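You operate a simulated robot arm through the tools that you are given. There is no shell and no other tool. Be economical: measure what you need, move in short steps, check, and stop when the job is done.

You are at the controls of a simulated two-armed robot. One attempt, no reset.

Task
Take the lid off the teal tin and lay it down on the top of the marking bench.

The check looks at the end state, three seconds after you hand in, the way a careful person would. Anything else that was tipped, shoved, dropped, spilled or broken makes it a failure. A push-on lid holds only when it is set on centred and level and pressed home; a screw cap is set on level and turned clockwise until tight.

Robot
Two 7-joint arms with two-finger grippers on one trunk, on a base that drives. Base frame: it is fixed to the floor where the robot stands at the start and does not move with it; the origin is under the middle of the robot, x ahead of it, y to its left, z up; the surface under the hand at the start is at about z = 860. Readings come in mm, degrees, newtons and seconds.
The left shoulder is at the start at [85, 216, 1117], the right one opposite. With the tool pointing down near the work surface each hand reaches from about 300 to 820 mm from the robot's upright axis, wherever it stands, measured 20 degrees to its own side. Payload 3.18 kg a hand.
The tool frame of a hand sits at the grasp point between the pads (the TCP): z along the fingers, y along the line on which they close. The tips reach 30 mm beyond it. The gripper opens to 144 mm. The gripper's body begins 103 mm behind the TCP.
Orientation is told as [roll, pitch, yaw] about the base's x, y, z axes, in that order, counted from this pose: with the fingers straight down and closing along the base's y, the tool's x points along the base's -x, its y along +y and its z along -z.

Tools
- The arms move only by the tool arm_command. It takes "left_deltas", "right_deltas" or both (then of equal length, played together; a hand with none holds still); each is one flat list of numbers, 7 for each row, row after row: the shift along the tool's x, y, z in mm, then the turn, a rotation vector about the tool's x, y, z in degrees, then the finger opening in mm, from 0 to 144. In form: [dx, dy, dz, rx, ry, rz, fingers, dx, dy, dz, rx, ry, rz, fingers, ...]. A call has 1 to 8 rows; each row is the pose to reach, as a shift and turn from the pose commanded when the call began, along the tool's axes at that moment. A row lasts 0.2 s, in which the tool goes at most 50 mm and 8.6 degrees; a call with a longer step from one row to the next is refused whole, and so is a gripper value outside its range. Where a pose cannot be reached the arm comes as near as it can. A force on the tool above 40 N (or 10 N above the force at the start of the call, whichever is more), or a blocked arm, ends the call early, and 0.2 s more pass. Each finger halts on what it meets, pressing with about 31 N; the grip force reading is that of the motor and also rises with nothing between the fingers. The clock runs only during rows and for 0.2 s after the last one: add rows that repeat a pose to give the fingers time. It gives the time, the measured TCP pose, the force on the tool (base axes), the opening and the grip force at its end, in the units of the frame above (readings bear some noise), with the torque about the TCP (base axes, N m) and any sound that the robot's microphone picked up, and new pictures: "pictures" is both (left out), scene, wrist or none (wrist: the cameras of the hands that moved).
- Cameras (640 x 400 px; columns grow to the right, rows downward): "scene" is now at [195, -14.6, 1326.5]; the picture's right is [-0.06, -1.00, 0.00], its down [-0.52, 0.03, -0.85] and it looks along [0.85, -0.05, -0.53] (base axes); focal length 292 px, centre (320, 200). "left" rides on the left gripper at [76, -16, -143] in its tool frame; the picture's right is [0.21, 0.98, 0.00], its down [-0.84, 0.18, -0.51] and it looks along [-0.50, 0.11, 0.86] (tool axes); focal length 218 px, centre (320, 200). "right" rides on the right gripper at [76, 16, -143] in its tool frame; the picture's right is [-0.21, 0.98, 0.00], its down [-0.84, -0.18, -0.51] and it looks along [-0.50, -0.11, 0.86] (tool axes); focal length 218 px, centre (320, 200). There is no depth. A picture from a camera that has moved, and an enlarged one, comes with that camera's place and axes in the base frame and with its lens. The place of the scene camera against the robot may be out by one fixed shift of up to 25 mm in any direction.
- move_column(by): slides the trunk up (or, below 0, down) by that many mm; the arms and the scene camera ride with it, the base frame stays. It gives what a move gives, with no picture.
- steer(legs): drives the robot by 1 to 6 legs, each [ahead, left, turn to the left] in mm, mm and degrees, along the robot's own axes; the way and the turn of a leg run together, so that a leg with both is an arc; at most 1500 mm and 180 degrees a leg. The arms and the cameras ride along, it lands a little off, and it stops where it bumps. It gives what a move gives, and a new picture of the scene camera.
- head_to(pan, tilt): turns the head with the scene camera to pan (to the left, within 80 degrees either way) and tilt (down, from -29 to 69), counted from straight ahead of the robot. It gives what a move gives, and a new picture of the scene camera.
- zoom(camera, box): a new picture of the part [left, top, right, bottom] of that camera's present view, enlarged. It takes no simulated time.
- finish_job(): hands the job in; it is judged then, once.

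Go step by step. Nothing tells you exact positions but the pictures and the camera data: compare them with the known pose of the tool, close in by small moves and look again before you grip or let go. The budget is 120 turns and 260 pictures, counting those below and the enlarged ones. Unless the task says otherwise, let go and move clear before handing in, and close with one line.

The tools are called after "Request:" by a JSON object that holds its "method" and its "body". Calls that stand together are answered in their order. arm_command: Moves the arms, as the interface text tells. Its arguments: {"type":"object","properties":{"left_deltas":{"type":"array","items":{"type":"number"}},"right_deltas":{"type":"array","items":{"type":"number"}},"pictures":{"type":"string","enum":["both","scene","wrist","none"]}},"required":[]} The other tools are called the same way: move_column (by) slides the trunk up or down; steer (legs) drives the base; head_to (pan, tilt) turns the head that bears the scene camera; zoom (camera, box) takes an enlarged picture of a part of a camera's view; finish_job () hands the job in.

At the start:

```text
clock: 0.0
left_tool_pos: [460.8, 183.0, 1126.3]
left_tcp_rot: [-0.1, 0.0, 0.1]
left_ft_force: [0.6, 0.3, -0.4]
left_wrist_torque: [-0.02, 0.02, 0.0]
left_opening: 143.9
left_grasp_force: 0.0
right_tool_pos: [375.5, -186.6, 1085.6]
right_tcp_rot: [0.0, 0.0, 0.1]
right_ft_force: [1.1, -0.2, -0.1]
right_wrist_torque: [0.01, 0.02, -0.01]
right_opening: 143.9
right_grasp_force: 0.1
trunk travel left (down, up): [-200.0, 169.0]
robot x, y, heading: [-5.8, -1.8, -0.3]
head pan, tilt: [-3.3, 31.7]
```

scene: 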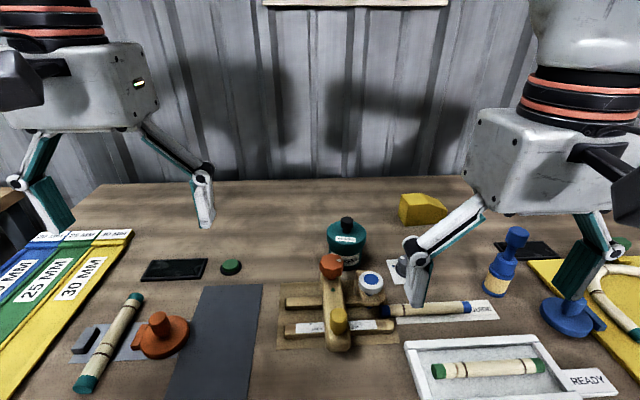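
right: 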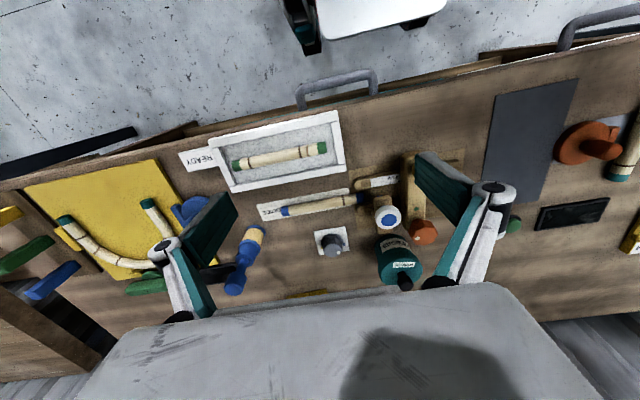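
left: 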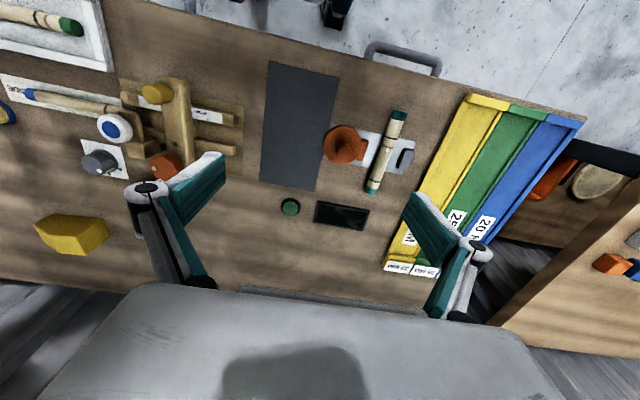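

I see a teal container with a black cap near the middle of the bench; I need to check whether that is the "teal tin" and which bench is the marking bench. I'll enlarge and look around.

Request:
{"method": "zoom", "body": {"camera": "scene", "box": [270, 180, 470, 305]}}

Request:
{"method": "head_to", "body": {"pan": 60, "tilt": 30}}

Request:
{"method": "head_to", "body": {"pan": -60, "tilt": 30}}

```text
3.20 times, centred on (370, 242) of scene
camera zoom: at [195.0, -14.6, 1326.5], right [-0.06, -1.0, 0.0], down [-0.52, 0.03, -0.85], along [0.85, -0.05, -0.53], focal length 935 px, centre (160, 64)
```

zoom: 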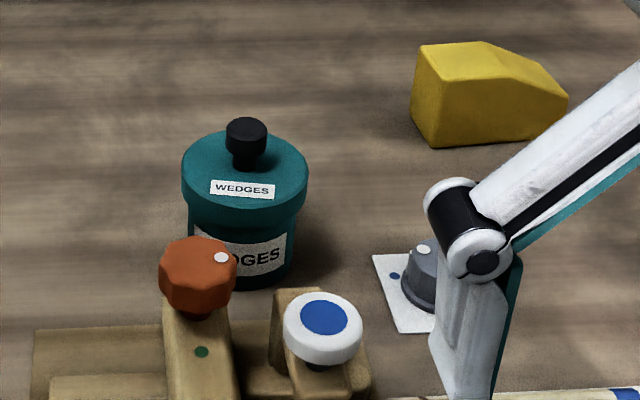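

```text
clock: 1.3
left_tool_pos: [459.7, 183.9, 1126.0]
left_tcp_rot: [0.0, 0.0, 0.1]
left_ft_force: [0.2, -0.2, 0.0]
left_wrist_torque: [-0.04, -0.01, 0.02]
left_opening: 144.0
left_grasp_force: 0.0
right_tool_pos: [374.7, -186.4, 1086.4]
right_tcp_rot: [0.0, 0.0, -0.1]
right_ft_force: [0.2, -0.6, -1.1]
right_wrist_torque: [-0.01, -0.01, 0.01]
right_opening: 143.8
right_grasp_force: 0.1
trunk travel left (down, up): [-200.0, 169.0]
robot x, y, heading: [-0.3, -2.3, -0.2]
head pan, tilt: [60.0, 30.0]
camera scene: at [150.7, 68.8, 1329.1], right [0.87, -0.5, 0.0], down [-0.25, -0.43, -0.87], along [0.43, 0.75, -0.5], focal length 292 px, centre (320, 200)
```

scene: 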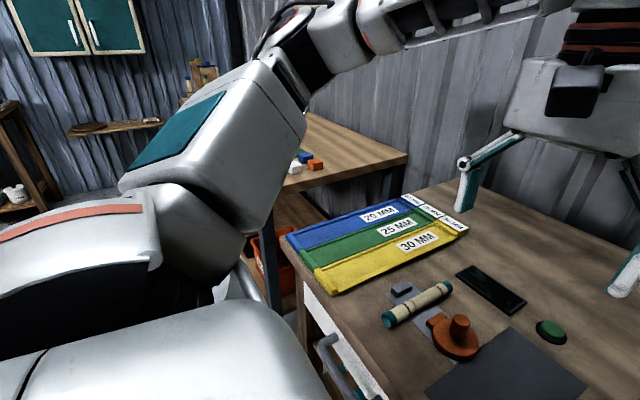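

```text
clock: 3.3
left_tool_pos: [460.2, 185.6, 1126.2]
left_tcp_rot: [0.0, 0.0, 0.1]
left_ft_force: [0.1, -0.3, 0.0]
left_wrist_torque: [0.01, 0.02, 0.02]
left_opening: 143.9
left_grasp_force: 0.1
right_tool_pos: [375.4, -185.2, 1086.3]
right_tcp_rot: [0.0, 0.0, 0.0]
right_ft_force: [0.2, -1.0, 0.7]
right_wrist_torque: [0.01, 0.01, 0.0]
right_opening: 143.8
right_grasp_force: 0.2
trunk travel left (down, up): [-200.0, 169.0]
robot x, y, heading: [2.2, 1.7, -0.1]
head pan, tilt: [-60.0, 30.0]
camera scene: at [150.7, -87.8, 1329.1], right [-0.87, -0.5, 0.0], down [-0.25, 0.43, -0.87], along [0.43, -0.75, -0.5], focal length 292 px, centre (320, 200)
```

scene: 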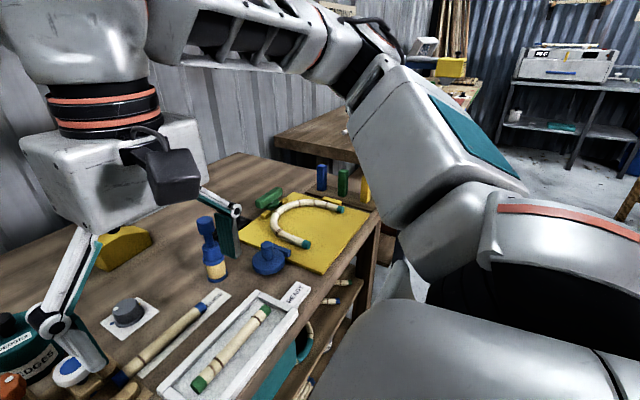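

The teal tin is labelled WEDGES and has a lid with a black knob. There are other benches to the left and right, so I'll look at the sign above this bench to see which one is the marking bench.

Request:
{"method": "head_to", "body": {"pan": 0, "tilt": 0}}

Request:
{"method": "head_to", "body": {"pan": -60, "tilt": 0}}

Request:
{"method": "head_to", "body": {"pan": 60, "tilt": 0}}

```text
clock: 4.6
left_tool_pos: [459.2, 183.8, 1126.9]
left_tcp_rot: [-0.1, 0.1, 0.1]
left_ft_force: [-0.4, -0.5, 0.7]
left_wrist_torque: [-0.01, -0.03, 0.03]
left_opening: 144.0
left_grasp_force: 0.0
right_tool_pos: [373.2, -187.2, 1085.7]
right_tcp_rot: [-0.1, 0.0, 0.0]
right_ft_force: [0.6, 0.2, 0.2]
right_wrist_torque: [0.03, 0.01, -0.02]
right_opening: 144.2
right_grasp_force: 0.0
trunk travel left (down, up): [-200.0, 169.0]
robot x, y, heading: [0.1, -1.1, -0.1]
head pan, tilt: [0.0, 0.0]
camera scene: at [195.5, -9.6, 1377.4], right [0.0, -1.0, 0.0], down [0.0, 0.0, -1.0], along [1.0, 0.0, 0.0], focal length 292 px, centre (320, 200)
```

scene: 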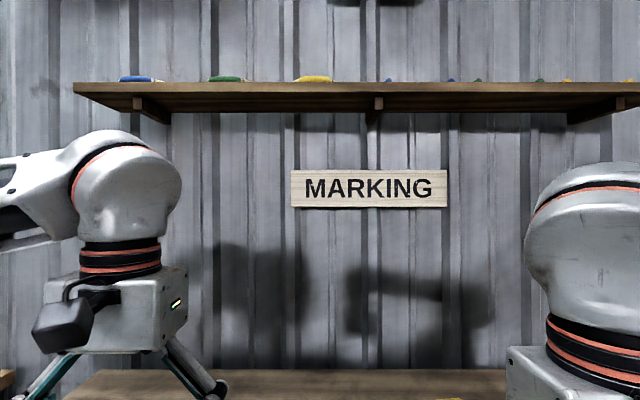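

```text
clock: 5.9
left_tool_pos: [460.8, 183.5, 1126.9]
left_tcp_rot: [-0.1, 0.0, 0.1]
left_ft_force: [0.8, 0.9, 0.1]
left_wrist_torque: [-0.01, 0.0, 0.02]
left_opening: 144.1
left_grasp_force: 0.0
right_tool_pos: [375.4, -185.9, 1087.0]
right_tcp_rot: [0.0, 0.1, 0.0]
right_ft_force: [0.4, 1.0, 0.6]
right_wrist_torque: [0.0, 0.03, 0.0]
right_opening: 144.0
right_grasp_force: 0.0
trunk travel left (down, up): [-200.0, 169.0]
robot x, y, heading: [-3.1, 0.4, 0.0]
head pan, tilt: [-60.0, 0.0]
camera scene: at [150.5, -87.4, 1377.5], right [-0.87, -0.5, 0.0], down [0.0, 0.0, -1.0], along [0.5, -0.87, 0.0], focal length 292 px, centre (320, 200)
```

scene: 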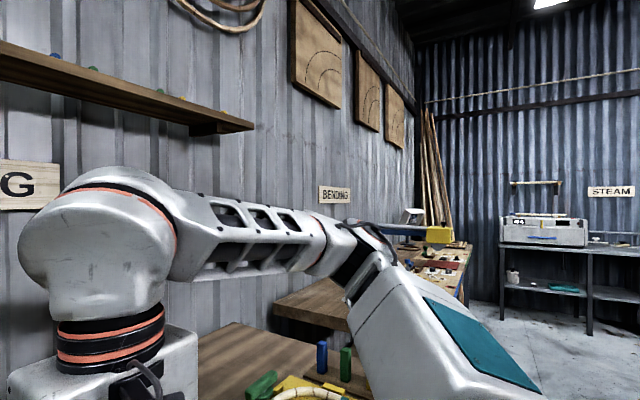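

```text
clock: 7.9
left_tool_pos: [460.3, 184.5, 1126.3]
left_tcp_rot: [-0.1, 0.1, 0.1]
left_ft_force: [-0.7, -0.5, 0.1]
left_wrist_torque: [0.0, 0.01, 0.03]
left_opening: 144.1
left_grasp_force: 0.1
right_tool_pos: [375.3, -185.7, 1086.4]
right_tcp_rot: [0.1, 0.0, 0.0]
right_ft_force: [-0.6, 0.4, 0.1]
right_wrist_torque: [0.0, 0.0, -0.01]
right_opening: 143.8
right_grasp_force: 0.1
trunk travel left (down, up): [-200.0, 169.0]
robot x, y, heading: [0.6, 1.2, 0.0]
head pan, tilt: [60.0, 0.0]
camera scene: at [150.5, 68.4, 1377.5], right [0.87, -0.5, 0.0], down [0.0, 0.0, -1.0], along [0.5, 0.87, 0.0], focal length 292 px, centre (320, 200)
```

scene: 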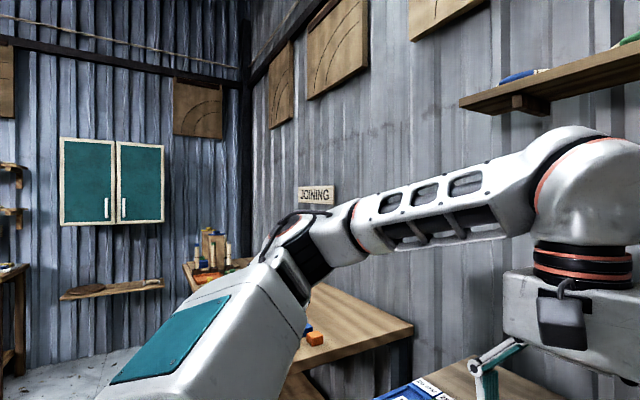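

This bench is the marking bench. I put the tin at about (690, -97), with the lid top near z 930 and the knob top near z 965. I'll bring the right hand nearer at a safe height and triangulate.

Request:
{"method": "arm_command", "body": {"right_deltas": [-40, 14, -6, 0, 0, 0, 144, -80, 28, -12, 0, 0, 0, 144, -120, 42, -18, 0, 0, 0, 144, -160, 58, -24, 0, 0, 0, 144, -200, 72, -30, 0, 0, 0, 144, -235, 86, -34, 0, 0, 0, 144, -235, 86, -34, 0, 0, 0, 144], "pictures": "wrist"}}

Request:
{"method": "head_to", "body": {"pan": -5, "tilt": 38}}

```text
clock: 9.5
left_tool_pos: [460.3, 183.8, 1126.8]
left_tcp_rot: [-0.1, -0.1, 0.2]
left_ft_force: [0.5, -0.4, 0.3]
left_wrist_torque: [0.06, -0.01, 0.0]
left_opening: 144.0
left_grasp_force: 0.1
right_tool_pos: [609.5, -100.3, 1119.2]
right_tcp_rot: [0.0, -0.1, -0.1]
right_ft_force: [0.9, -0.1, 0.3]
right_wrist_torque: [0.01, -0.02, 0.0]
right_opening: 144.2
right_grasp_force: 0.1
trunk travel left (down, up): [-200.0, 169.0]
robot x, y, heading: [-1.3, 0.9, 0.2]
head pan, tilt: [60.0, 0.0]
camera right: at [532.6, -85.4, 1262.2], right [0.21, 0.98, 0.0], down [0.84, -0.18, 0.51], along [0.5, -0.11, -0.86], focal length 218 px, centre (320, 200)
```

right: 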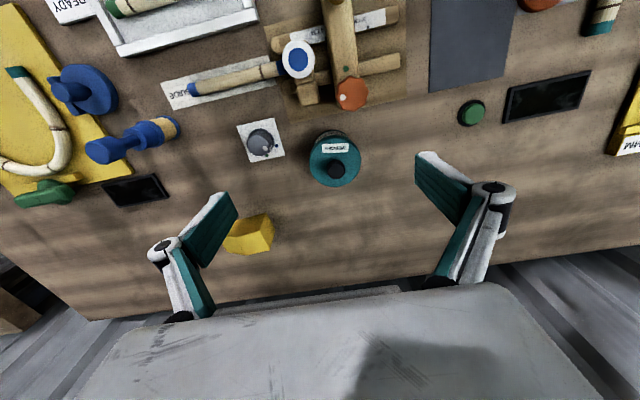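

```text
clock: 10.9
left_tool_pos: [458.2, 184.1, 1127.0]
left_tcp_rot: [-0.1, 0.0, 0.1]
left_ft_force: [-0.5, 0.0, -0.3]
left_wrist_torque: [0.01, 0.0, -0.04]
left_opening: 143.9
left_grasp_force: 0.0
right_tool_pos: [610.2, -100.7, 1119.4]
right_tcp_rot: [-0.1, 0.0, 0.1]
right_ft_force: [-0.3, -0.5, -0.6]
right_wrist_torque: [-0.03, -0.03, -0.02]
right_opening: 144.1
right_grasp_force: 0.0
trunk travel left (down, up): [-200.0, 169.0]
robot x, y, heading: [1.9, -1.3, 0.0]
head pan, tilt: [-5.0, 38.0]
camera scene: at [191.4, -16.9, 1316.8], right [-0.09, -1.0, 0.0], down [-0.61, 0.05, -0.79], along [0.79, -0.07, -0.62], focal length 292 px, centre (320, 200)
```

scene: 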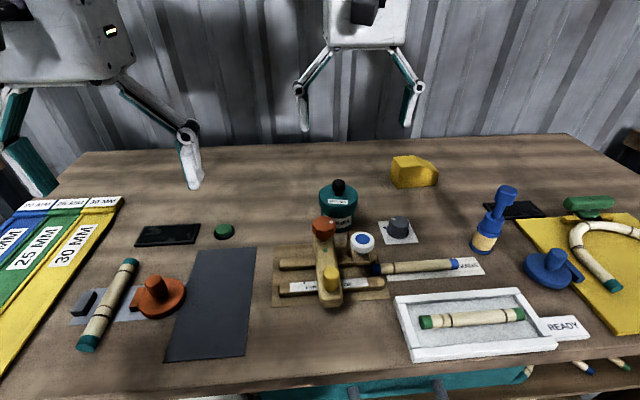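

The two wrist views agree on a knob at roughly (658, -89), z about 965. I'll enlarge for precision.

Request:
{"method": "zoom", "body": {"camera": "right", "box": [256, 100, 416, 200]}}

Request:
{"method": "zoom", "body": {"camera": "scene", "box": [258, 140, 418, 240]}}

```text
4.00 times, centred on (336, 150) of right
camera zoom: at [532.7, -84.6, 1261.8], right [0.21, 0.98, 0.0], down [0.84, -0.18, 0.51], along [0.5, -0.11, -0.86], focal length 873 px, centre (256, 400)
```

zoom: 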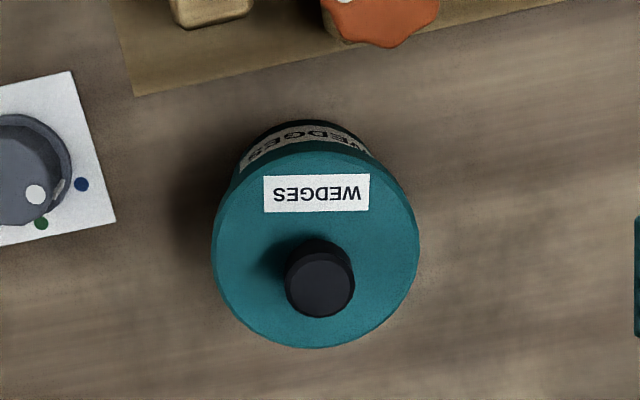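

```text
4.00 times, centred on (338, 190) of scene
camera zoom: at [191.4, -16.9, 1316.8], right [-0.09, -1.0, 0.0], down [-0.61, 0.05, -0.79], along [0.79, -0.07, -0.62], focal length 1169 px, centre (248, 240)
```

zoom: 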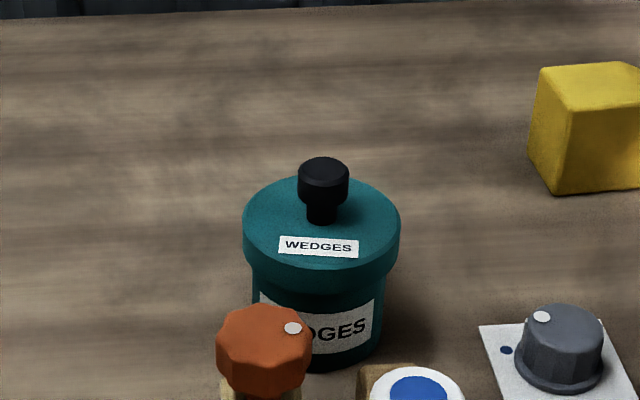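

The knob centre is about (662, -89), with its top near z 965 and the lid top near z 927. I'll move straight above it and down to z 1040, then check.

Request:
{"method": "arm_command", "body": {"right_deltas": [-26, 6, 20, 0, 0, 0, 144, -52, 11, 40, 0, 0, 0, 100, -52, 11, 79, 0, 0, 0, 80, -52, 11, 79, 0, 0, 0, 70]}}

```text
clock: 11.9
left_tool_pos: [458.7, 184.3, 1127.5]
left_tcp_rot: [-0.2, 0.0, 0.1]
left_ft_force: [-0.5, 0.3, 0.3]
left_wrist_torque: [-0.02, -0.03, -0.03]
left_opening: 144.1
left_grasp_force: 0.0
right_tool_pos: [660.6, -88.5, 1041.9]
right_tcp_rot: [-0.1, -0.1, 0.0]
right_ft_force: [0.1, 0.5, 0.9]
right_wrist_torque: [-0.01, -0.02, -0.01]
right_opening: 70.2
right_grasp_force: 0.1
right hand out of reach, approached as far as the arm can: row 2
trunk travel left (down, up): [-200.0, 169.0]
robot x, y, heading: [-0.7, -2.2, 0.4]
head pan, tilt: [-5.0, 38.0]
camera scene: at [190.3, -16.9, 1317.1], right [-0.09, -1.0, 0.0], down [-0.61, 0.05, -0.79], along [0.79, -0.07, -0.61], focal length 292 px, centre (320, 200)
camera right: at [583.8, -73.4, 1184.4], right [0.21, 0.98, 0.0], down [0.84, -0.18, 0.51], along [0.5, -0.11, -0.86], focal length 218 px, centre (320, 200)
```

scene: 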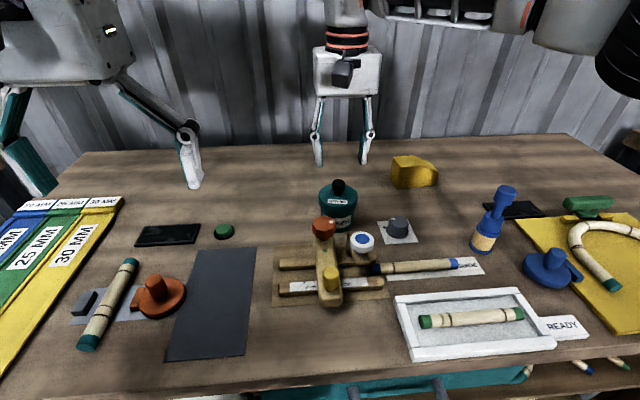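
right: 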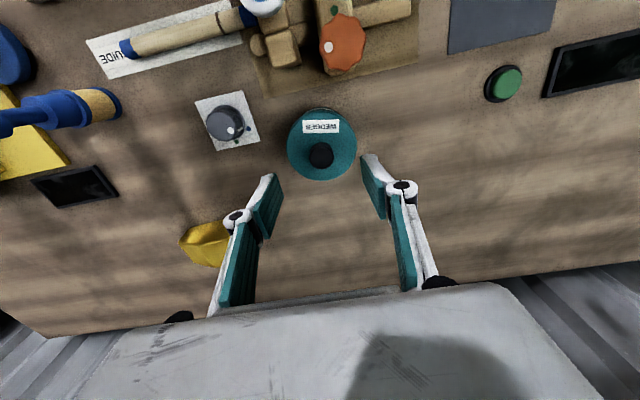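

The knob is at about (660, -90), almost directly under the TCP. I'll descend to z 990 and check.

Request:
{"method": "arm_command", "body": {"right_deltas": [0, -1, 26, 0, 0, 0, 70, 0, -1, 52, 0, 0, 0, 70, 0, -1, 52, 0, 0, 0, 70], "pictures": "none"}}

Request:
{"method": "zoom", "body": {"camera": "right", "box": [220, 100, 420, 225]}}

Request:
{"method": "zoom", "body": {"camera": "scene", "box": [258, 140, 418, 240]}}

```text
clock: 12.7
left_tool_pos: [459.7, 184.0, 1125.6]
left_tcp_rot: [-0.1, 0.1, 0.1]
left_ft_force: [-1.0, 0.3, -0.5]
left_wrist_torque: [-0.03, -0.06, 0.0]
left_opening: 144.1
left_grasp_force: 0.1
right_tool_pos: [661.8, -90.5, 988.3]
right_tcp_rot: [0.0, -0.1, -0.1]
right_ft_force: [-0.1, -0.2, -0.4]
right_wrist_torque: [0.02, 0.01, -0.01]
right_opening: 69.8
right_grasp_force: 0.0
trunk travel left (down, up): [-200.0, 169.0]
robot x, y, heading: [0.8, -2.4, 0.1]
head pan, tilt: [-5.0, 38.0]
```

```text
3.20 times, centred on (320, 162) of right
camera zoom: at [584.7, -75.0, 1130.8], right [0.21, 0.98, 0.0], down [0.84, -0.18, 0.51], along [0.5, -0.11, -0.86], focal length 698 px, centre (320, 320)
```

zoom: 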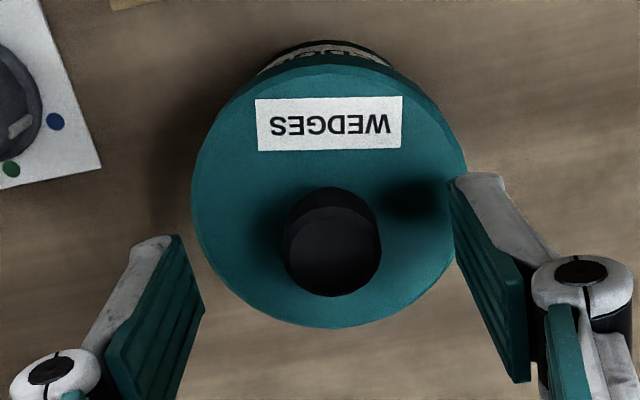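

```text
4.00 times, centred on (338, 190) of scene
camera zoom: at [191.1, -17.0, 1316.9], right [-0.09, -1.0, 0.0], down [-0.61, 0.05, -0.79], along [0.79, -0.07, -0.62], focal length 1169 px, centre (248, 240)
```

zoom: 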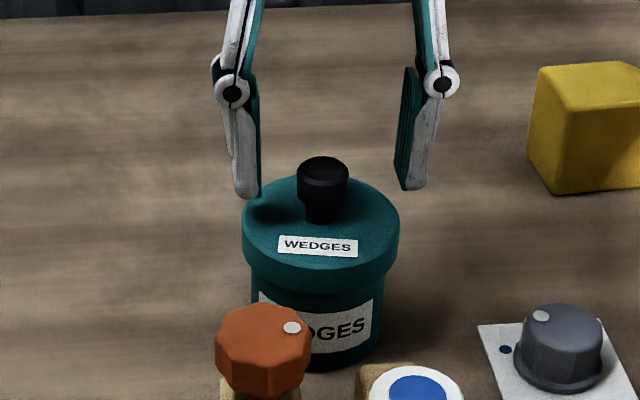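

The knob is centred between the fingers; I estimate the knob top at about z 966 and the lid surface at about z 937. I'll go down to TCP z 974 and partly close.

Request:
{"method": "arm_command", "body": {"right_deltas": [-1, 1, 7, 0, 0, 0, 70, -1, 1, 14, 0, 0, 0, 60, -1, 1, 14, 0, 0, 0, 44], "pictures": "none"}}

Request:
{"method": "zoom", "body": {"camera": "right", "box": [220, 100, 420, 225]}}

Request:
{"method": "zoom", "body": {"camera": "scene", "box": [298, 155, 378, 205]}}

```text
clock: 13.5
left_tool_pos: [459.7, 184.1, 1126.3]
left_tcp_rot: [-0.1, 0.0, 0.1]
left_ft_force: [0.5, -0.2, 0.5]
left_wrist_torque: [0.0, -0.02, 0.0]
left_opening: 144.2
left_grasp_force: 0.1
right_tool_pos: [662.5, -89.7, 975.1]
right_tcp_rot: [0.1, 0.0, 0.0]
right_ft_force: [-0.1, 0.5, 0.2]
right_wrist_torque: [-0.02, -0.01, -0.02]
right_opening: 43.9
right_grasp_force: 0.0
trunk travel left (down, up): [-200.0, 169.0]
robot x, y, heading: [1.7, 1.3, -0.0]
head pan, tilt: [-5.0, 38.0]
```

```text
3.20 times, centred on (320, 162) of right
camera zoom: at [586.1, -74.4, 1117.1], right [0.21, 0.98, 0.0], down [0.84, -0.18, 0.51], along [0.5, -0.11, -0.86], focal length 698 px, centre (320, 320)
```

zoom: 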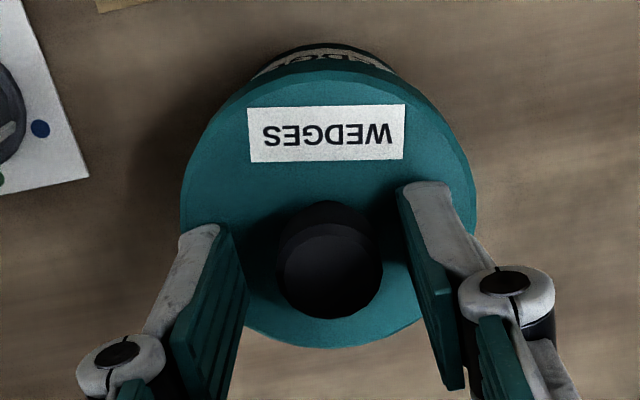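

```text
8.00 times, centred on (338, 180) of scene
camera zoom: at [191.3, -17.0, 1316.8], right [-0.09, -1.0, 0.0], down [-0.61, 0.05, -0.79], along [0.79, -0.07, -0.62], focal length 2337 px, centre (176, 360)
```

zoom: 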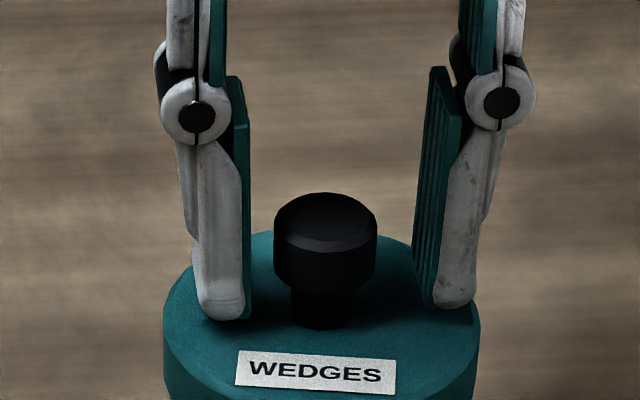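

The grip height looks good, and the knob sits about 1.5 mm towards +y. I'll correct that and close.

Request:
{"method": "arm_command", "body": {"right_deltas": [0, 1.5, 0, 0, 0, 0, 40, 0, 1.5, 0, 0, 0, 0, 30, 0, 1.5, 0, 0, 0, 0, 20, 0, 1.5, 0, 0, 0, 0, 10, 0, 1.5, 0, 0, 0, 0, 10], "pictures": "none"}}

Request:
{"method": "zoom", "body": {"camera": "scene", "box": [258, 140, 418, 240]}}

```text
clock: 14.7
left_tool_pos: [460.0, 184.6, 1125.7]
left_tcp_rot: [-0.1, 0.0, 0.0]
left_ft_force: [0.1, 0.5, -0.7]
left_wrist_torque: [0.01, 0.05, 0.02]
left_opening: 144.0
left_grasp_force: 0.0
right_tool_pos: [663.0, -87.2, 974.5]
right_tcp_rot: [-0.1, -0.1, 0.0]
right_ft_force: [0.0, 0.5, -0.4]
right_wrist_torque: [0.05, -0.06, 0.02]
right_opening: 23.5
right_grasp_force: 30.9
trunk travel left (down, up): [-200.0, 169.0]
robot x, y, heading: [0.1, -1.0, 0.2]
head pan, tilt: [-5.0, 38.0]
```

```text
4.00 times, centred on (338, 190) of scene
camera zoom: at [191.5, -16.9, 1316.7], right [-0.09, -1.0, 0.0], down [-0.61, 0.05, -0.79], along [0.79, -0.07, -0.62], focal length 1169 px, centre (248, 240)
```

zoom: 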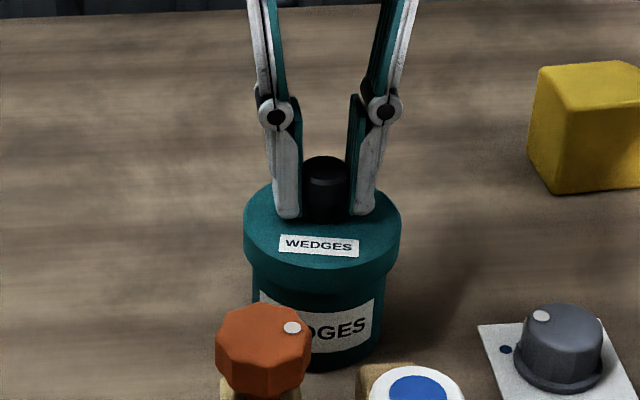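

The knob is held at 23.5 mm with 31 N. I'll lift a few millimetres and see whether the lid parts from the tin.

Request:
{"method": "arm_command", "body": {"right_deltas": [0, 0, -2, 0, 0, 0, 10, 0, 0, -4, 0, 0, 0, 10, 0, 0, -6, 0, 0, 0, 10, 0, 0, -6, 0, 0, 0, 10], "pictures": "none"}}

Request:
{"method": "zoom", "body": {"camera": "scene", "box": [258, 140, 418, 240]}}

```text
clock: 15.7
left_tool_pos: [459.0, 183.6, 1126.2]
left_tcp_rot: [0.0, 0.0, 0.0]
left_ft_force: [0.1, 0.3, -0.1]
left_wrist_torque: [0.04, -0.01, 0.01]
left_opening: 143.9
left_grasp_force: 0.1
right_tool_pos: [663.4, -88.6, 979.7]
right_tcp_rot: [0.0, 0.0, 0.0]
right_ft_force: [-0.3, 0.0, -2.3]
right_wrist_torque: [0.0, 0.0, 0.02]
right_opening: 23.5
right_grasp_force: 31.3
trunk travel left (down, up): [-200.0, 169.0]
robot x, y, heading: [1.4, 0.8, 0.1]
head pan, tilt: [-5.0, 38.0]
```

```text
4.00 times, centred on (338, 190) of scene
camera zoom: at [191.6, -17.1, 1316.7], right [-0.09, -1.0, 0.0], down [-0.61, 0.05, -0.79], along [0.78, -0.07, -0.62], focal length 1169 px, centre (248, 240)
```

zoom: 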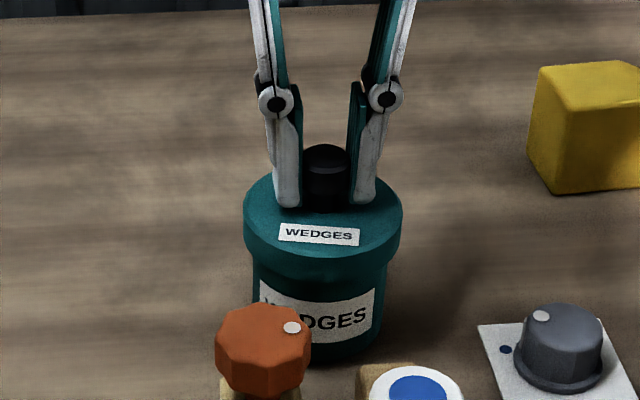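

I need to know whether the whole tin rose with the lid, so I'll look closer.

Request:
{"method": "zoom", "body": {"camera": "scene", "box": [304, 180, 384, 230]}}

Request:
{"method": "zoom", "body": {"camera": "right", "box": [220, 80, 420, 205]}}

```text
8.00 times, centred on (344, 205) of scene
camera zoom: at [191.6, -17.1, 1316.7], right [-0.09, -1.0, 0.0], down [-0.61, 0.05, -0.79], along [0.78, -0.07, -0.62], focal length 2337 px, centre (128, 160)
```

zoom: 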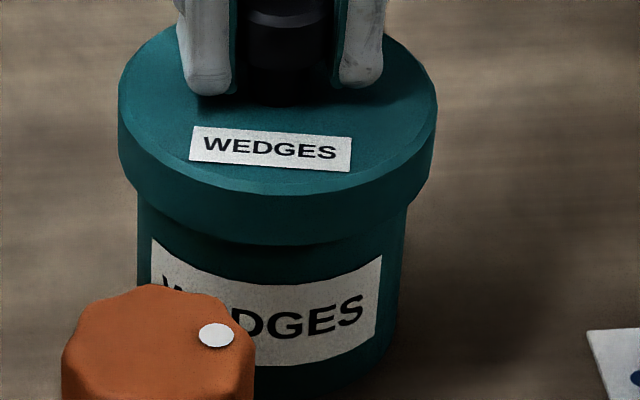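

```text
3.20 times, centred on (320, 142) of right
camera zoom: at [586.5, -72.6, 1123.4], right [0.21, 0.98, 0.0], down [0.84, -0.18, 0.51], along [0.5, -0.11, -0.86], focal length 698 px, centre (320, 384)
```

zoom: 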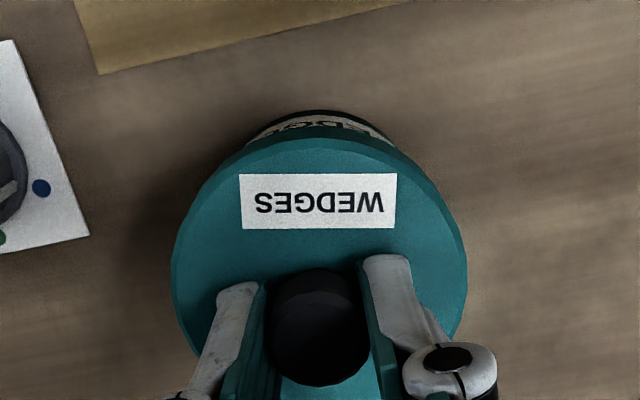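

The whole tin rose, so the lid is tight and the body has to be held. I'll set the tin back down and keep the knob held, then bring the left hand in tilted from the left to clamp the body along x.

Request:
{"method": "arm_command", "body": {"right_deltas": [0, 0, 2, 0, 0, 0, 10, 0, 0, 4, 0, 0, 0, 10, 0, 0, 6, 0, 0, 0, 10, 0, 0, 6, 0, 0, 0, 10], "pictures": "none"}}

Request:
{"method": "zoom", "body": {"camera": "scene", "box": [258, 140, 418, 240]}}

```text
clock: 16.7
left_tool_pos: [460.3, 184.4, 1125.2]
left_tcp_rot: [-0.1, 0.1, 0.1]
left_ft_force: [0.9, -0.2, 0.4]
left_wrist_torque: [0.0, -0.01, -0.01]
left_opening: 144.1
left_grasp_force: 0.0
right_tool_pos: [662.0, -88.2, 973.5]
right_tcp_rot: [0.0, 0.0, 0.0]
right_ft_force: [-0.2, 0.1, -3.3]
right_wrist_torque: [0.0, 0.0, 0.0]
right_opening: 23.5
right_grasp_force: 31.2
trunk travel left (down, up): [-200.0, 169.0]
robot x, y, heading: [0.8, 1.8, 0.2]
head pan, tilt: [-5.0, 38.0]
```

```text
4.00 times, centred on (338, 190) of scene
camera zoom: at [191.6, -17.0, 1316.7], right [-0.09, -1.0, 0.0], down [-0.61, 0.05, -0.79], along [0.78, -0.07, -0.62], focal length 1169 px, centre (248, 240)
```

zoom: 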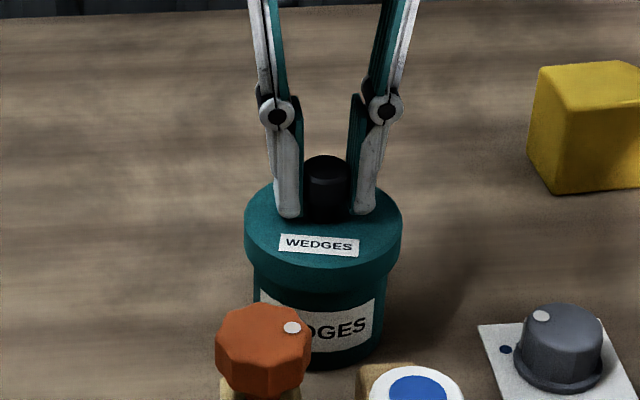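

The tin is back on the bench with the knob still held. Next I'll turn the left hand, first yawing by 90°, well clear of everything.

Request:
{"method": "arm_command", "body": {"left_deltas": [0, 0, 0, 0, 0, 8.5, 144, 0, 0, 0, 0, 0, 17, 144, 0, 0, 0, 0, 0, 25.5, 144, 0, 0, 0, 0, 0, 34, 144, 0, 0, 0, 0, 0, 42.5, 144, 0, 0, 0, 0, 0, 51, 144, 0, 0, 0, 0, 0, 59.5, 144, 0, 0, 0, 0, 0, 68, 144], "pictures": "none"}}

Request:
{"method": "arm_command", "body": {"left_deltas": [0, 0, 0, 0, 0, 8, 144, 0, 0, 0, 0, 0, 16, 144, 0, 0, 0, 0, 0, 22, 144, 0, 0, 0, 0, 0, 22, 144], "pictures": "scene"}}

```text
clock: 18.5
left_tool_pos: [467.2, 206.2, 1052.1]
left_tcp_rot: [11.2, -4.7, -36.2]
left_ft_force: [1.1, -0.1, 0.2]
left_wrist_torque: [0.05, 0.03, 0.0]
left_opening: 143.8
left_grasp_force: 0.2
left hand out of reach, approached as far as the arm can: row 3, 4, 5, 6, 7, 8
right_tool_pos: [662.9, -89.9, 975.2]
right_tcp_rot: [0.1, 0.0, -0.1]
right_ft_force: [0.2, 0.7, 0.4]
right_wrist_torque: [0.12, -0.04, 0.01]
right_opening: 23.4
right_grasp_force: 31.1
trunk travel left (down, up): [-200.0, 169.0]
robot x, y, heading: [1.7, 3.3, 0.1]
head pan, tilt: [-5.0, 38.0]
```

```text
clock: 19.5
left_tool_pos: [427.3, 168.1, 1012.0]
left_tcp_rot: [8.5, -3.6, -47.8]
left_ft_force: [-0.9, -0.8, -0.2]
left_wrist_torque: [0.06, -0.06, 0.03]
left_opening: 143.9
left_grasp_force: 0.0
left hand out of reach, approached as far as the arm can: row 1, 2, 3, 4
right_tool_pos: [662.3, -90.0, 974.6]
right_tcp_rot: [0.1, 0.0, 0.0]
right_ft_force: [-0.9, -1.4, -3.3]
right_wrist_torque: [0.09, -0.03, -0.01]
right_opening: 23.3
right_grasp_force: 31.2
trunk travel left (down, up): [-200.0, 169.0]
robot x, y, heading: [0.5, 5.9, 0.1]
head pan, tilt: [-5.0, 38.0]
camera scene: at [190.8, -18.8, 1316.9], right [-0.09, -1.0, 0.0], down [-0.61, 0.05, -0.79], along [0.79, -0.07, -0.62], focal length 292 px, centre (320, 200)
```

scene: 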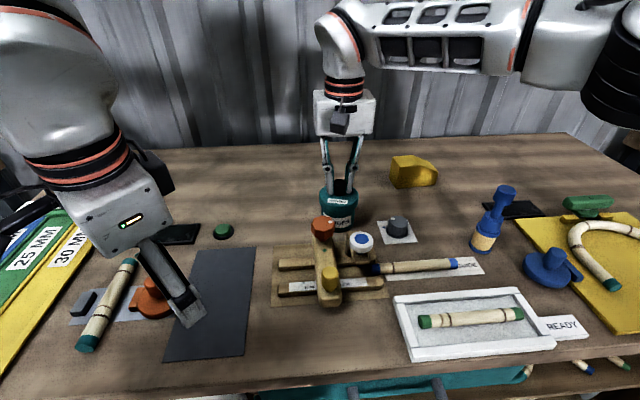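

Yaw −90° is outside the left wrist's range. I'll turn back and try the other way (+90°).

Request:
{"method": "arm_command", "body": {"left_deltas": [0, 0, 0, 0, 0, -8.5, 144, 0, 0, 0, 0, 0, -17, 144, 0, 0, 0, 0, 0, -25.5, 144, 0, 0, 0, 0, 0, -34, 144, 0, 0, 0, 0, 0, -42.5, 144, 0, 0, 0, 0, 0, -51, 144, 0, 0, 0, 0, 0, -59.5, 144, 0, 0, 0, 0, 0, -60, 144], "pictures": "none"}}

```text
clock: 21.3
left_tool_pos: [428.2, 168.8, 1011.7]
left_tcp_rot: [1.1, -9.1, 12.4]
left_ft_force: [0.4, -0.3, 0.1]
left_wrist_torque: [-0.01, -0.01, 0.0]
left_opening: 144.0
left_grasp_force: 0.1
right_tool_pos: [662.8, -89.2, 974.7]
right_tcp_rot: [0.1, 0.0, 0.0]
right_ft_force: [0.7, 0.3, -1.9]
right_wrist_torque: [-0.01, 0.01, 0.01]
right_opening: 23.4
right_grasp_force: 31.4
trunk travel left (down, up): [-200.0, 169.0]
robot x, y, heading: [-0.8, 4.0, 0.2]
head pan, tilt: [-5.0, 38.0]
```

The command follows the reached pose. I'll continue turning towards +90° while rising.

Request:
{"method": "arm_command", "body": {"left_deltas": [0, 0, -15, 0, 0, -8.5, 144, 0, 0, -30, 0, 0, -17, 144, 0, 0, -45, 0, 0, -25.5, 144, 0, 0, -60, 0, 0, -34, 144, 0, 0, -75, 0, 0, -42.5, 144, 0, 0, -90, 0, 0, -51, 144, 0, 0, -90, 0, 0, -59.5, 144, 0, 0, -90, 0, 0, -68, 144], "pictures": "scene"}}

```text
clock: 23.1
left_tool_pos: [413.9, 163.8, 1101.0]
left_tcp_rot: [-8.1, -4.4, 80.8]
left_ft_force: [0.4, -0.5, 0.1]
left_wrist_torque: [0.0, 0.03, -0.01]
left_opening: 144.0
left_grasp_force: 0.1
right_tool_pos: [662.4, -89.6, 975.4]
right_tcp_rot: [0.0, 0.0, 0.1]
right_ft_force: [-0.5, -0.4, -2.2]
right_wrist_torque: [-0.01, -0.03, -0.02]
right_opening: 23.3
right_grasp_force: 30.5
trunk travel left (down, up): [-200.0, 169.0]
robot x, y, heading: [-1.3, 0.7, -0.2]
head pan, tilt: [-5.0, 38.0]
camera scene: at [191.5, -17.1, 1316.7], right [-0.09, -1.0, 0.0], down [-0.61, 0.05, -0.79], along [0.79, -0.07, -0.62], focal length 292 px, centre (320, 200)
```

scene: 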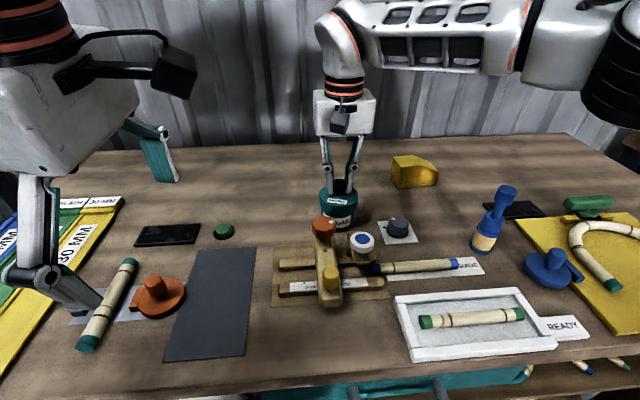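

Yaw +81° works. I'll square up the remaining error, then tilt the fingers towards the tin (−y).

Request:
{"method": "arm_command", "body": {"left_deltas": [0, 0, 0, -4, 2.2, -4.5, 144, 0, 0, 0, -8.1, 4.4, -9, 144, 0, 0, 0, -8.1, 4.4, -9, 144], "pictures": "none"}}

Request:
{"method": "arm_command", "body": {"left_deltas": [0, -40, 0, 0, 8, 0, 144, 0, -80, 0, 0, 16, 0, 144, 0, -120, 0, 0, 24, 0, 144, 0, -160, 0, 0, 32, 0, 144, 0, -200, 0, 0, 40, 0, 144, 0, -200, 0, 0, 48, 0, 144, 0, -200, 0, 0, 56, 0, 144, 0, -200, 0, 0, 60, 0, 144], "pictures": "scene"}}

```text
clock: 23.9
left_tool_pos: [415.7, 164.3, 1100.9]
left_tcp_rot: [-0.2, 0.7, 89.4]
left_ft_force: [0.3, 0.6, -0.6]
left_wrist_torque: [-0.01, -0.01, 0.03]
left_opening: 144.2
left_grasp_force: 0.1
right_tool_pos: [663.5, -88.4, 975.4]
right_tcp_rot: [0.0, 0.0, 0.0]
right_ft_force: [0.0, 0.0, -1.7]
right_wrist_torque: [-0.02, -0.04, 0.01]
right_opening: 23.2
right_grasp_force: 30.9
trunk travel left (down, up): [-200.0, 169.0]
robot x, y, heading: [1.7, -2.4, -0.1]
head pan, tilt: [-5.0, 38.0]
```

```text
clock: 25.7
left_tool_pos: [614.3, 161.9, 1102.2]
left_tcp_rot: [-0.5, 60.8, 88.8]
left_ft_force: [0.2, 0.1, 0.3]
left_wrist_torque: [-0.02, -0.01, 0.03]
left_opening: 143.8
left_grasp_force: 0.1
right_tool_pos: [662.5, -88.3, 973.9]
right_tcp_rot: [-0.1, 0.0, 0.0]
right_ft_force: [-0.3, 0.4, -3.2]
right_wrist_torque: [-0.02, 0.0, 0.04]
right_opening: 23.2
right_grasp_force: 31.0
trunk travel left (down, up): [-200.0, 169.0]
robot x, y, heading: [1.8, -1.3, -0.3]
head pan, tilt: [-5.0, 38.0]
camera scene: at [191.6, -16.9, 1316.7], right [-0.09, -1.0, 0.0], down [-0.61, 0.05, -0.79], along [0.78, -0.07, -0.62], focal length 292 px, centre (320, 200)
```

scene: 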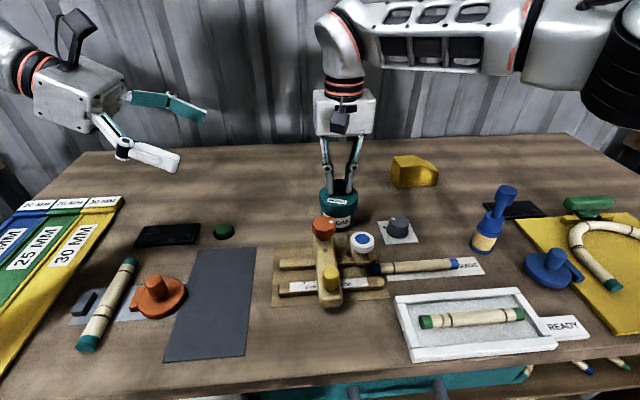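

The left hand reached the tilted pose. I'll move it to a stand-off on the tin's left with a 90 mm opening, then look.

Request:
{"method": "arm_command", "body": {"left_deltas": [-16, -12, 38, 0, 0, 0, 120, -32, -24, 77, 0, 0, 0, 100, -48, -36, 115, 0, 0, 0, 90, -65, -49, 154, 0, 0, 0, 90, -65, -49, 154, 0, 0, 0, 90]}}

```text
clock: 26.9
left_tool_pos: [665.6, 61.1, 970.4]
left_tcp_rot: [-0.4, 60.7, 88.9]
left_ft_force: [0.0, -0.1, 0.9]
left_wrist_torque: [-0.01, 0.05, -0.01]
left_opening: 90.1
left_grasp_force: 0.1
right_tool_pos: [662.9, -88.7, 975.1]
right_tcp_rot: [0.0, 0.0, 0.0]
right_ft_force: [0.6, -0.4, -2.7]
right_wrist_torque: [-0.02, -0.03, -0.01]
right_opening: 22.9
right_grasp_force: 31.0
trunk travel left (down, up): [-200.0, 169.0]
robot x, y, heading: [-4.1, 1.4, -0.2]
head pan, tilt: [-5.0, 38.0]
camera scene: at [191.4, -16.8, 1316.8], right [-0.09, -1.0, 0.0], down [-0.61, 0.05, -0.79], along [0.79, -0.07, -0.62], focal length 292 px, centre (320, 200)
camera left: at [681.2, 146.6, 1105.8], right [-0.98, -0.09, 0.18], down [-0.17, 0.86, -0.49], along [-0.11, -0.51, -0.85], focal length 218 px, centre (320, 200)
```

scene: 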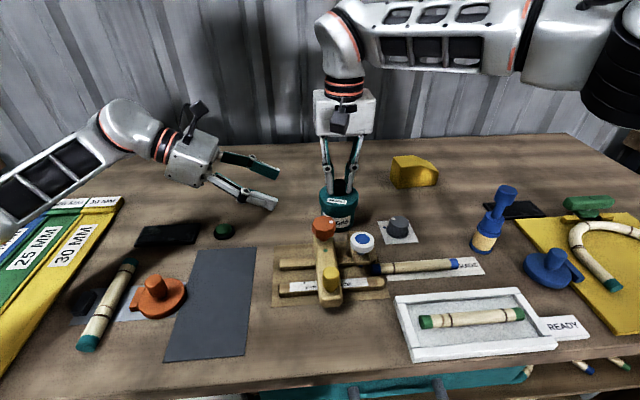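
left: 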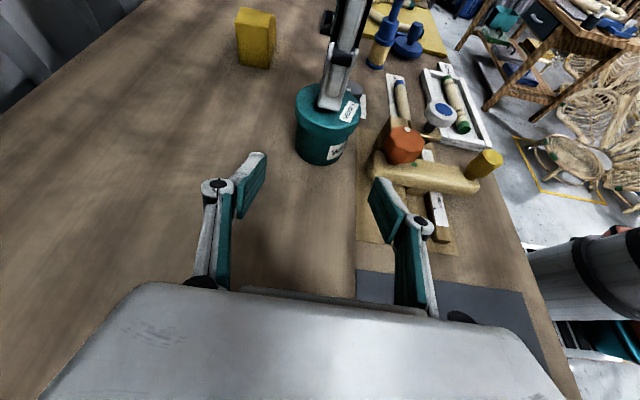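

The approach lane is clear. The orange knob on the fixture (x about 588 at its near edge) is the nearest hazard, so I'll advance 85 mm with the opening narrowed to 80 and look again.

Request:
{"method": "arm_command", "body": {"left_deltas": [0, 0, 28, 0, 0, 0, 84, 0, 0, 56, 0, 0, 0, 80, 0, 0, 85, 0, 0, 0, 80, 0, 0, 85, 0, 0, 0, 80]}}

Request:
{"method": "zoom", "body": {"camera": "scene", "box": [238, 140, 398, 240]}}

```text
clock: 27.9
left_tool_pos: [662.3, -15.2, 927.0]
left_tcp_rot: [-0.5, 60.7, 88.9]
left_ft_force: [-0.1, -0.1, -0.4]
left_wrist_torque: [-0.04, 0.02, -0.01]
left_opening: 80.0
left_grasp_force: 0.0
right_tool_pos: [662.6, -89.4, 974.1]
right_tcp_rot: [0.0, -0.1, 0.0]
right_ft_force: [0.1, 0.6, -2.4]
right_wrist_torque: [-0.01, -0.01, 0.02]
right_opening: 23.4
right_grasp_force: 31.0
trunk travel left (down, up): [-200.0, 169.0]
robot x, y, heading: [0.8, 0.2, -0.1]
head pan, tilt: [-5.0, 38.0]
camera scene: at [191.5, -16.8, 1316.8], right [-0.09, -1.0, 0.0], down [-0.61, 0.05, -0.79], along [0.79, -0.07, -0.62], focal length 292 px, centre (320, 200)
camera left: at [678.8, 71.9, 1064.0], right [-0.98, -0.09, 0.18], down [-0.17, 0.86, -0.49], along [-0.11, -0.51, -0.86], focal length 218 px, centre (320, 200)
```

scene: 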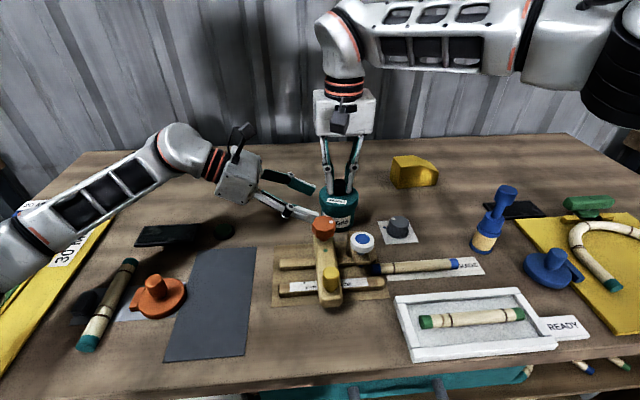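
left: 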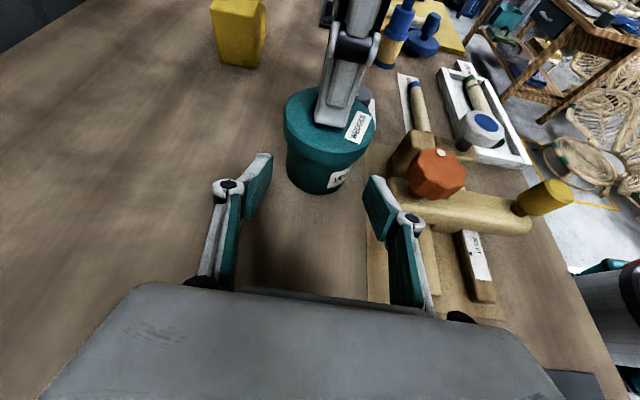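

```text
4.00 times, centred on (318, 190) of scene
camera zoom: at [191.5, -16.8, 1316.8], right [-0.09, -1.0, 0.0], down [-0.61, 0.05, -0.79], along [0.79, -0.07, -0.62], focal length 1169 px, centre (328, 240)
```

zoom: 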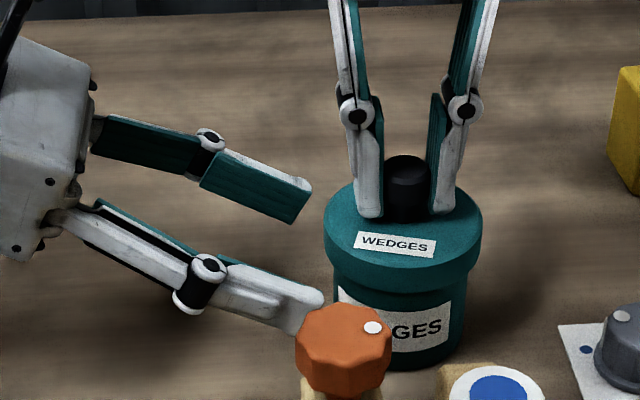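

The front finger and its knuckle clear the orange knob by about 12 mm. I'll advance another 40 mm.

Request:
{"method": "arm_command", "body": {"left_deltas": [0, 0, 14, 0, 0, 0, 80, 0, 0, 28, 0, 0, 0, 80, 0, 0, 40, 0, 0, 0, 80, 0, 0, 40, 0, 0, 0, 80], "pictures": "wrist"}}

Request:
{"method": "zoom", "body": {"camera": "scene", "box": [238, 140, 398, 240]}}

```text
clock: 28.9
left_tool_pos: [661.4, -48.5, 906.6]
left_tcp_rot: [-0.3, 60.7, 88.9]
left_ft_force: [0.4, 0.3, 0.0]
left_wrist_torque: [0.01, 0.0, 0.0]
left_opening: 79.8
left_grasp_force: 0.1
right_tool_pos: [663.7, -89.2, 974.4]
right_tcp_rot: [0.1, 0.1, 0.0]
right_ft_force: [0.8, -0.6, -2.3]
right_wrist_torque: [0.0, 0.0, -0.03]
right_opening: 23.2
right_grasp_force: 31.4
trunk travel left (down, up): [-200.0, 169.0]
robot x, y, heading: [0.9, 2.5, -0.0]
head pan, tilt: [-5.0, 38.0]
camera left: at [679.2, 36.6, 1043.4], right [-0.98, -0.09, 0.18], down [-0.17, 0.86, -0.49], along [-0.11, -0.51, -0.85], focal length 218 px, centre (320, 200)
```

left: 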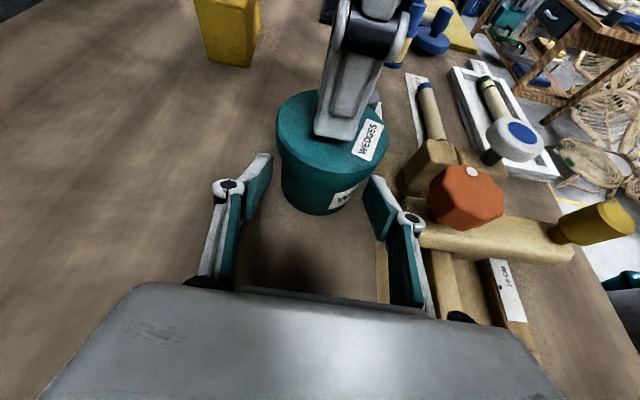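

```text
4.00 times, centred on (318, 190) of scene
camera zoom: at [191.5, -16.9, 1316.8], right [-0.09, -1.0, 0.0], down [-0.61, 0.05, -0.79], along [0.79, -0.07, -0.62], focal length 1169 px, centre (328, 240)
```

zoom: 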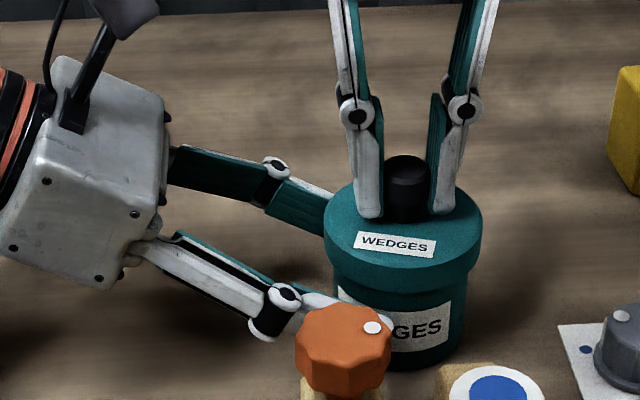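

Clearance to the orange knob is about 8 mm, and the tin body is about 72 mm wide. I'll advance the last 27 mm with a slight +x centring and watch the forces.

Request:
{"method": "arm_command", "body": {"left_deltas": [0, -1.5, 9, 0, 0, 0, 80, 0, -1.5, 18, 0, 0, 0, 80, 0, -1.5, 27, 0, 0, 0, 80, 0, -1.5, 27, 0, 0, 0, 80], "pictures": "wrist"}}

Request:
{"method": "zoom", "body": {"camera": "scene", "box": [238, 140, 398, 240]}}

```text
clock: 29.9
left_tool_pos: [663.5, -74.0, 892.2]
left_tcp_rot: [-0.4, 60.7, 89.0]
left_ft_force: [0.2, 0.1, 0.0]
left_wrist_torque: [0.07, 0.0, 0.04]
left_opening: 79.8
left_grasp_force: 0.1
right_tool_pos: [662.0, -88.5, 974.6]
right_tcp_rot: [0.0, 0.0, 0.1]
right_ft_force: [0.4, 0.6, -2.5]
right_wrist_torque: [0.0, -0.01, -0.01]
right_opening: 23.2
right_grasp_force: 31.0
trunk travel left (down, up): [-200.0, 169.0]
robot x, y, heading: [-1.5, 0.1, -0.1]
head pan, tilt: [-5.0, 38.0]
camera left: at [680.0, 12.1, 1030.1], right [-0.98, -0.09, 0.18], down [-0.17, 0.86, -0.49], along [-0.11, -0.51, -0.86], focal length 218 px, centre (320, 200)
```

left: 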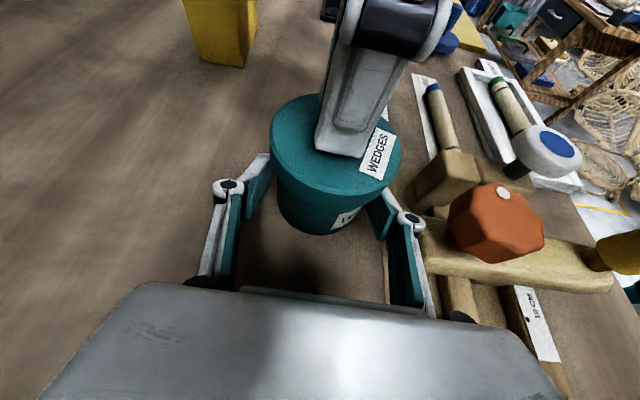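

```text
4.00 times, centred on (318, 190) of scene
camera zoom: at [191.5, -17.0, 1316.7], right [-0.09, -1.0, 0.0], down [-0.61, 0.05, -0.79], along [0.78, -0.07, -0.62], focal length 1169 px, centre (328, 240)
```

zoom: 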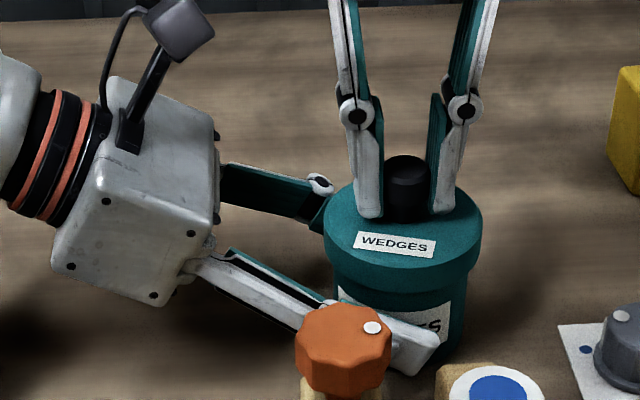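

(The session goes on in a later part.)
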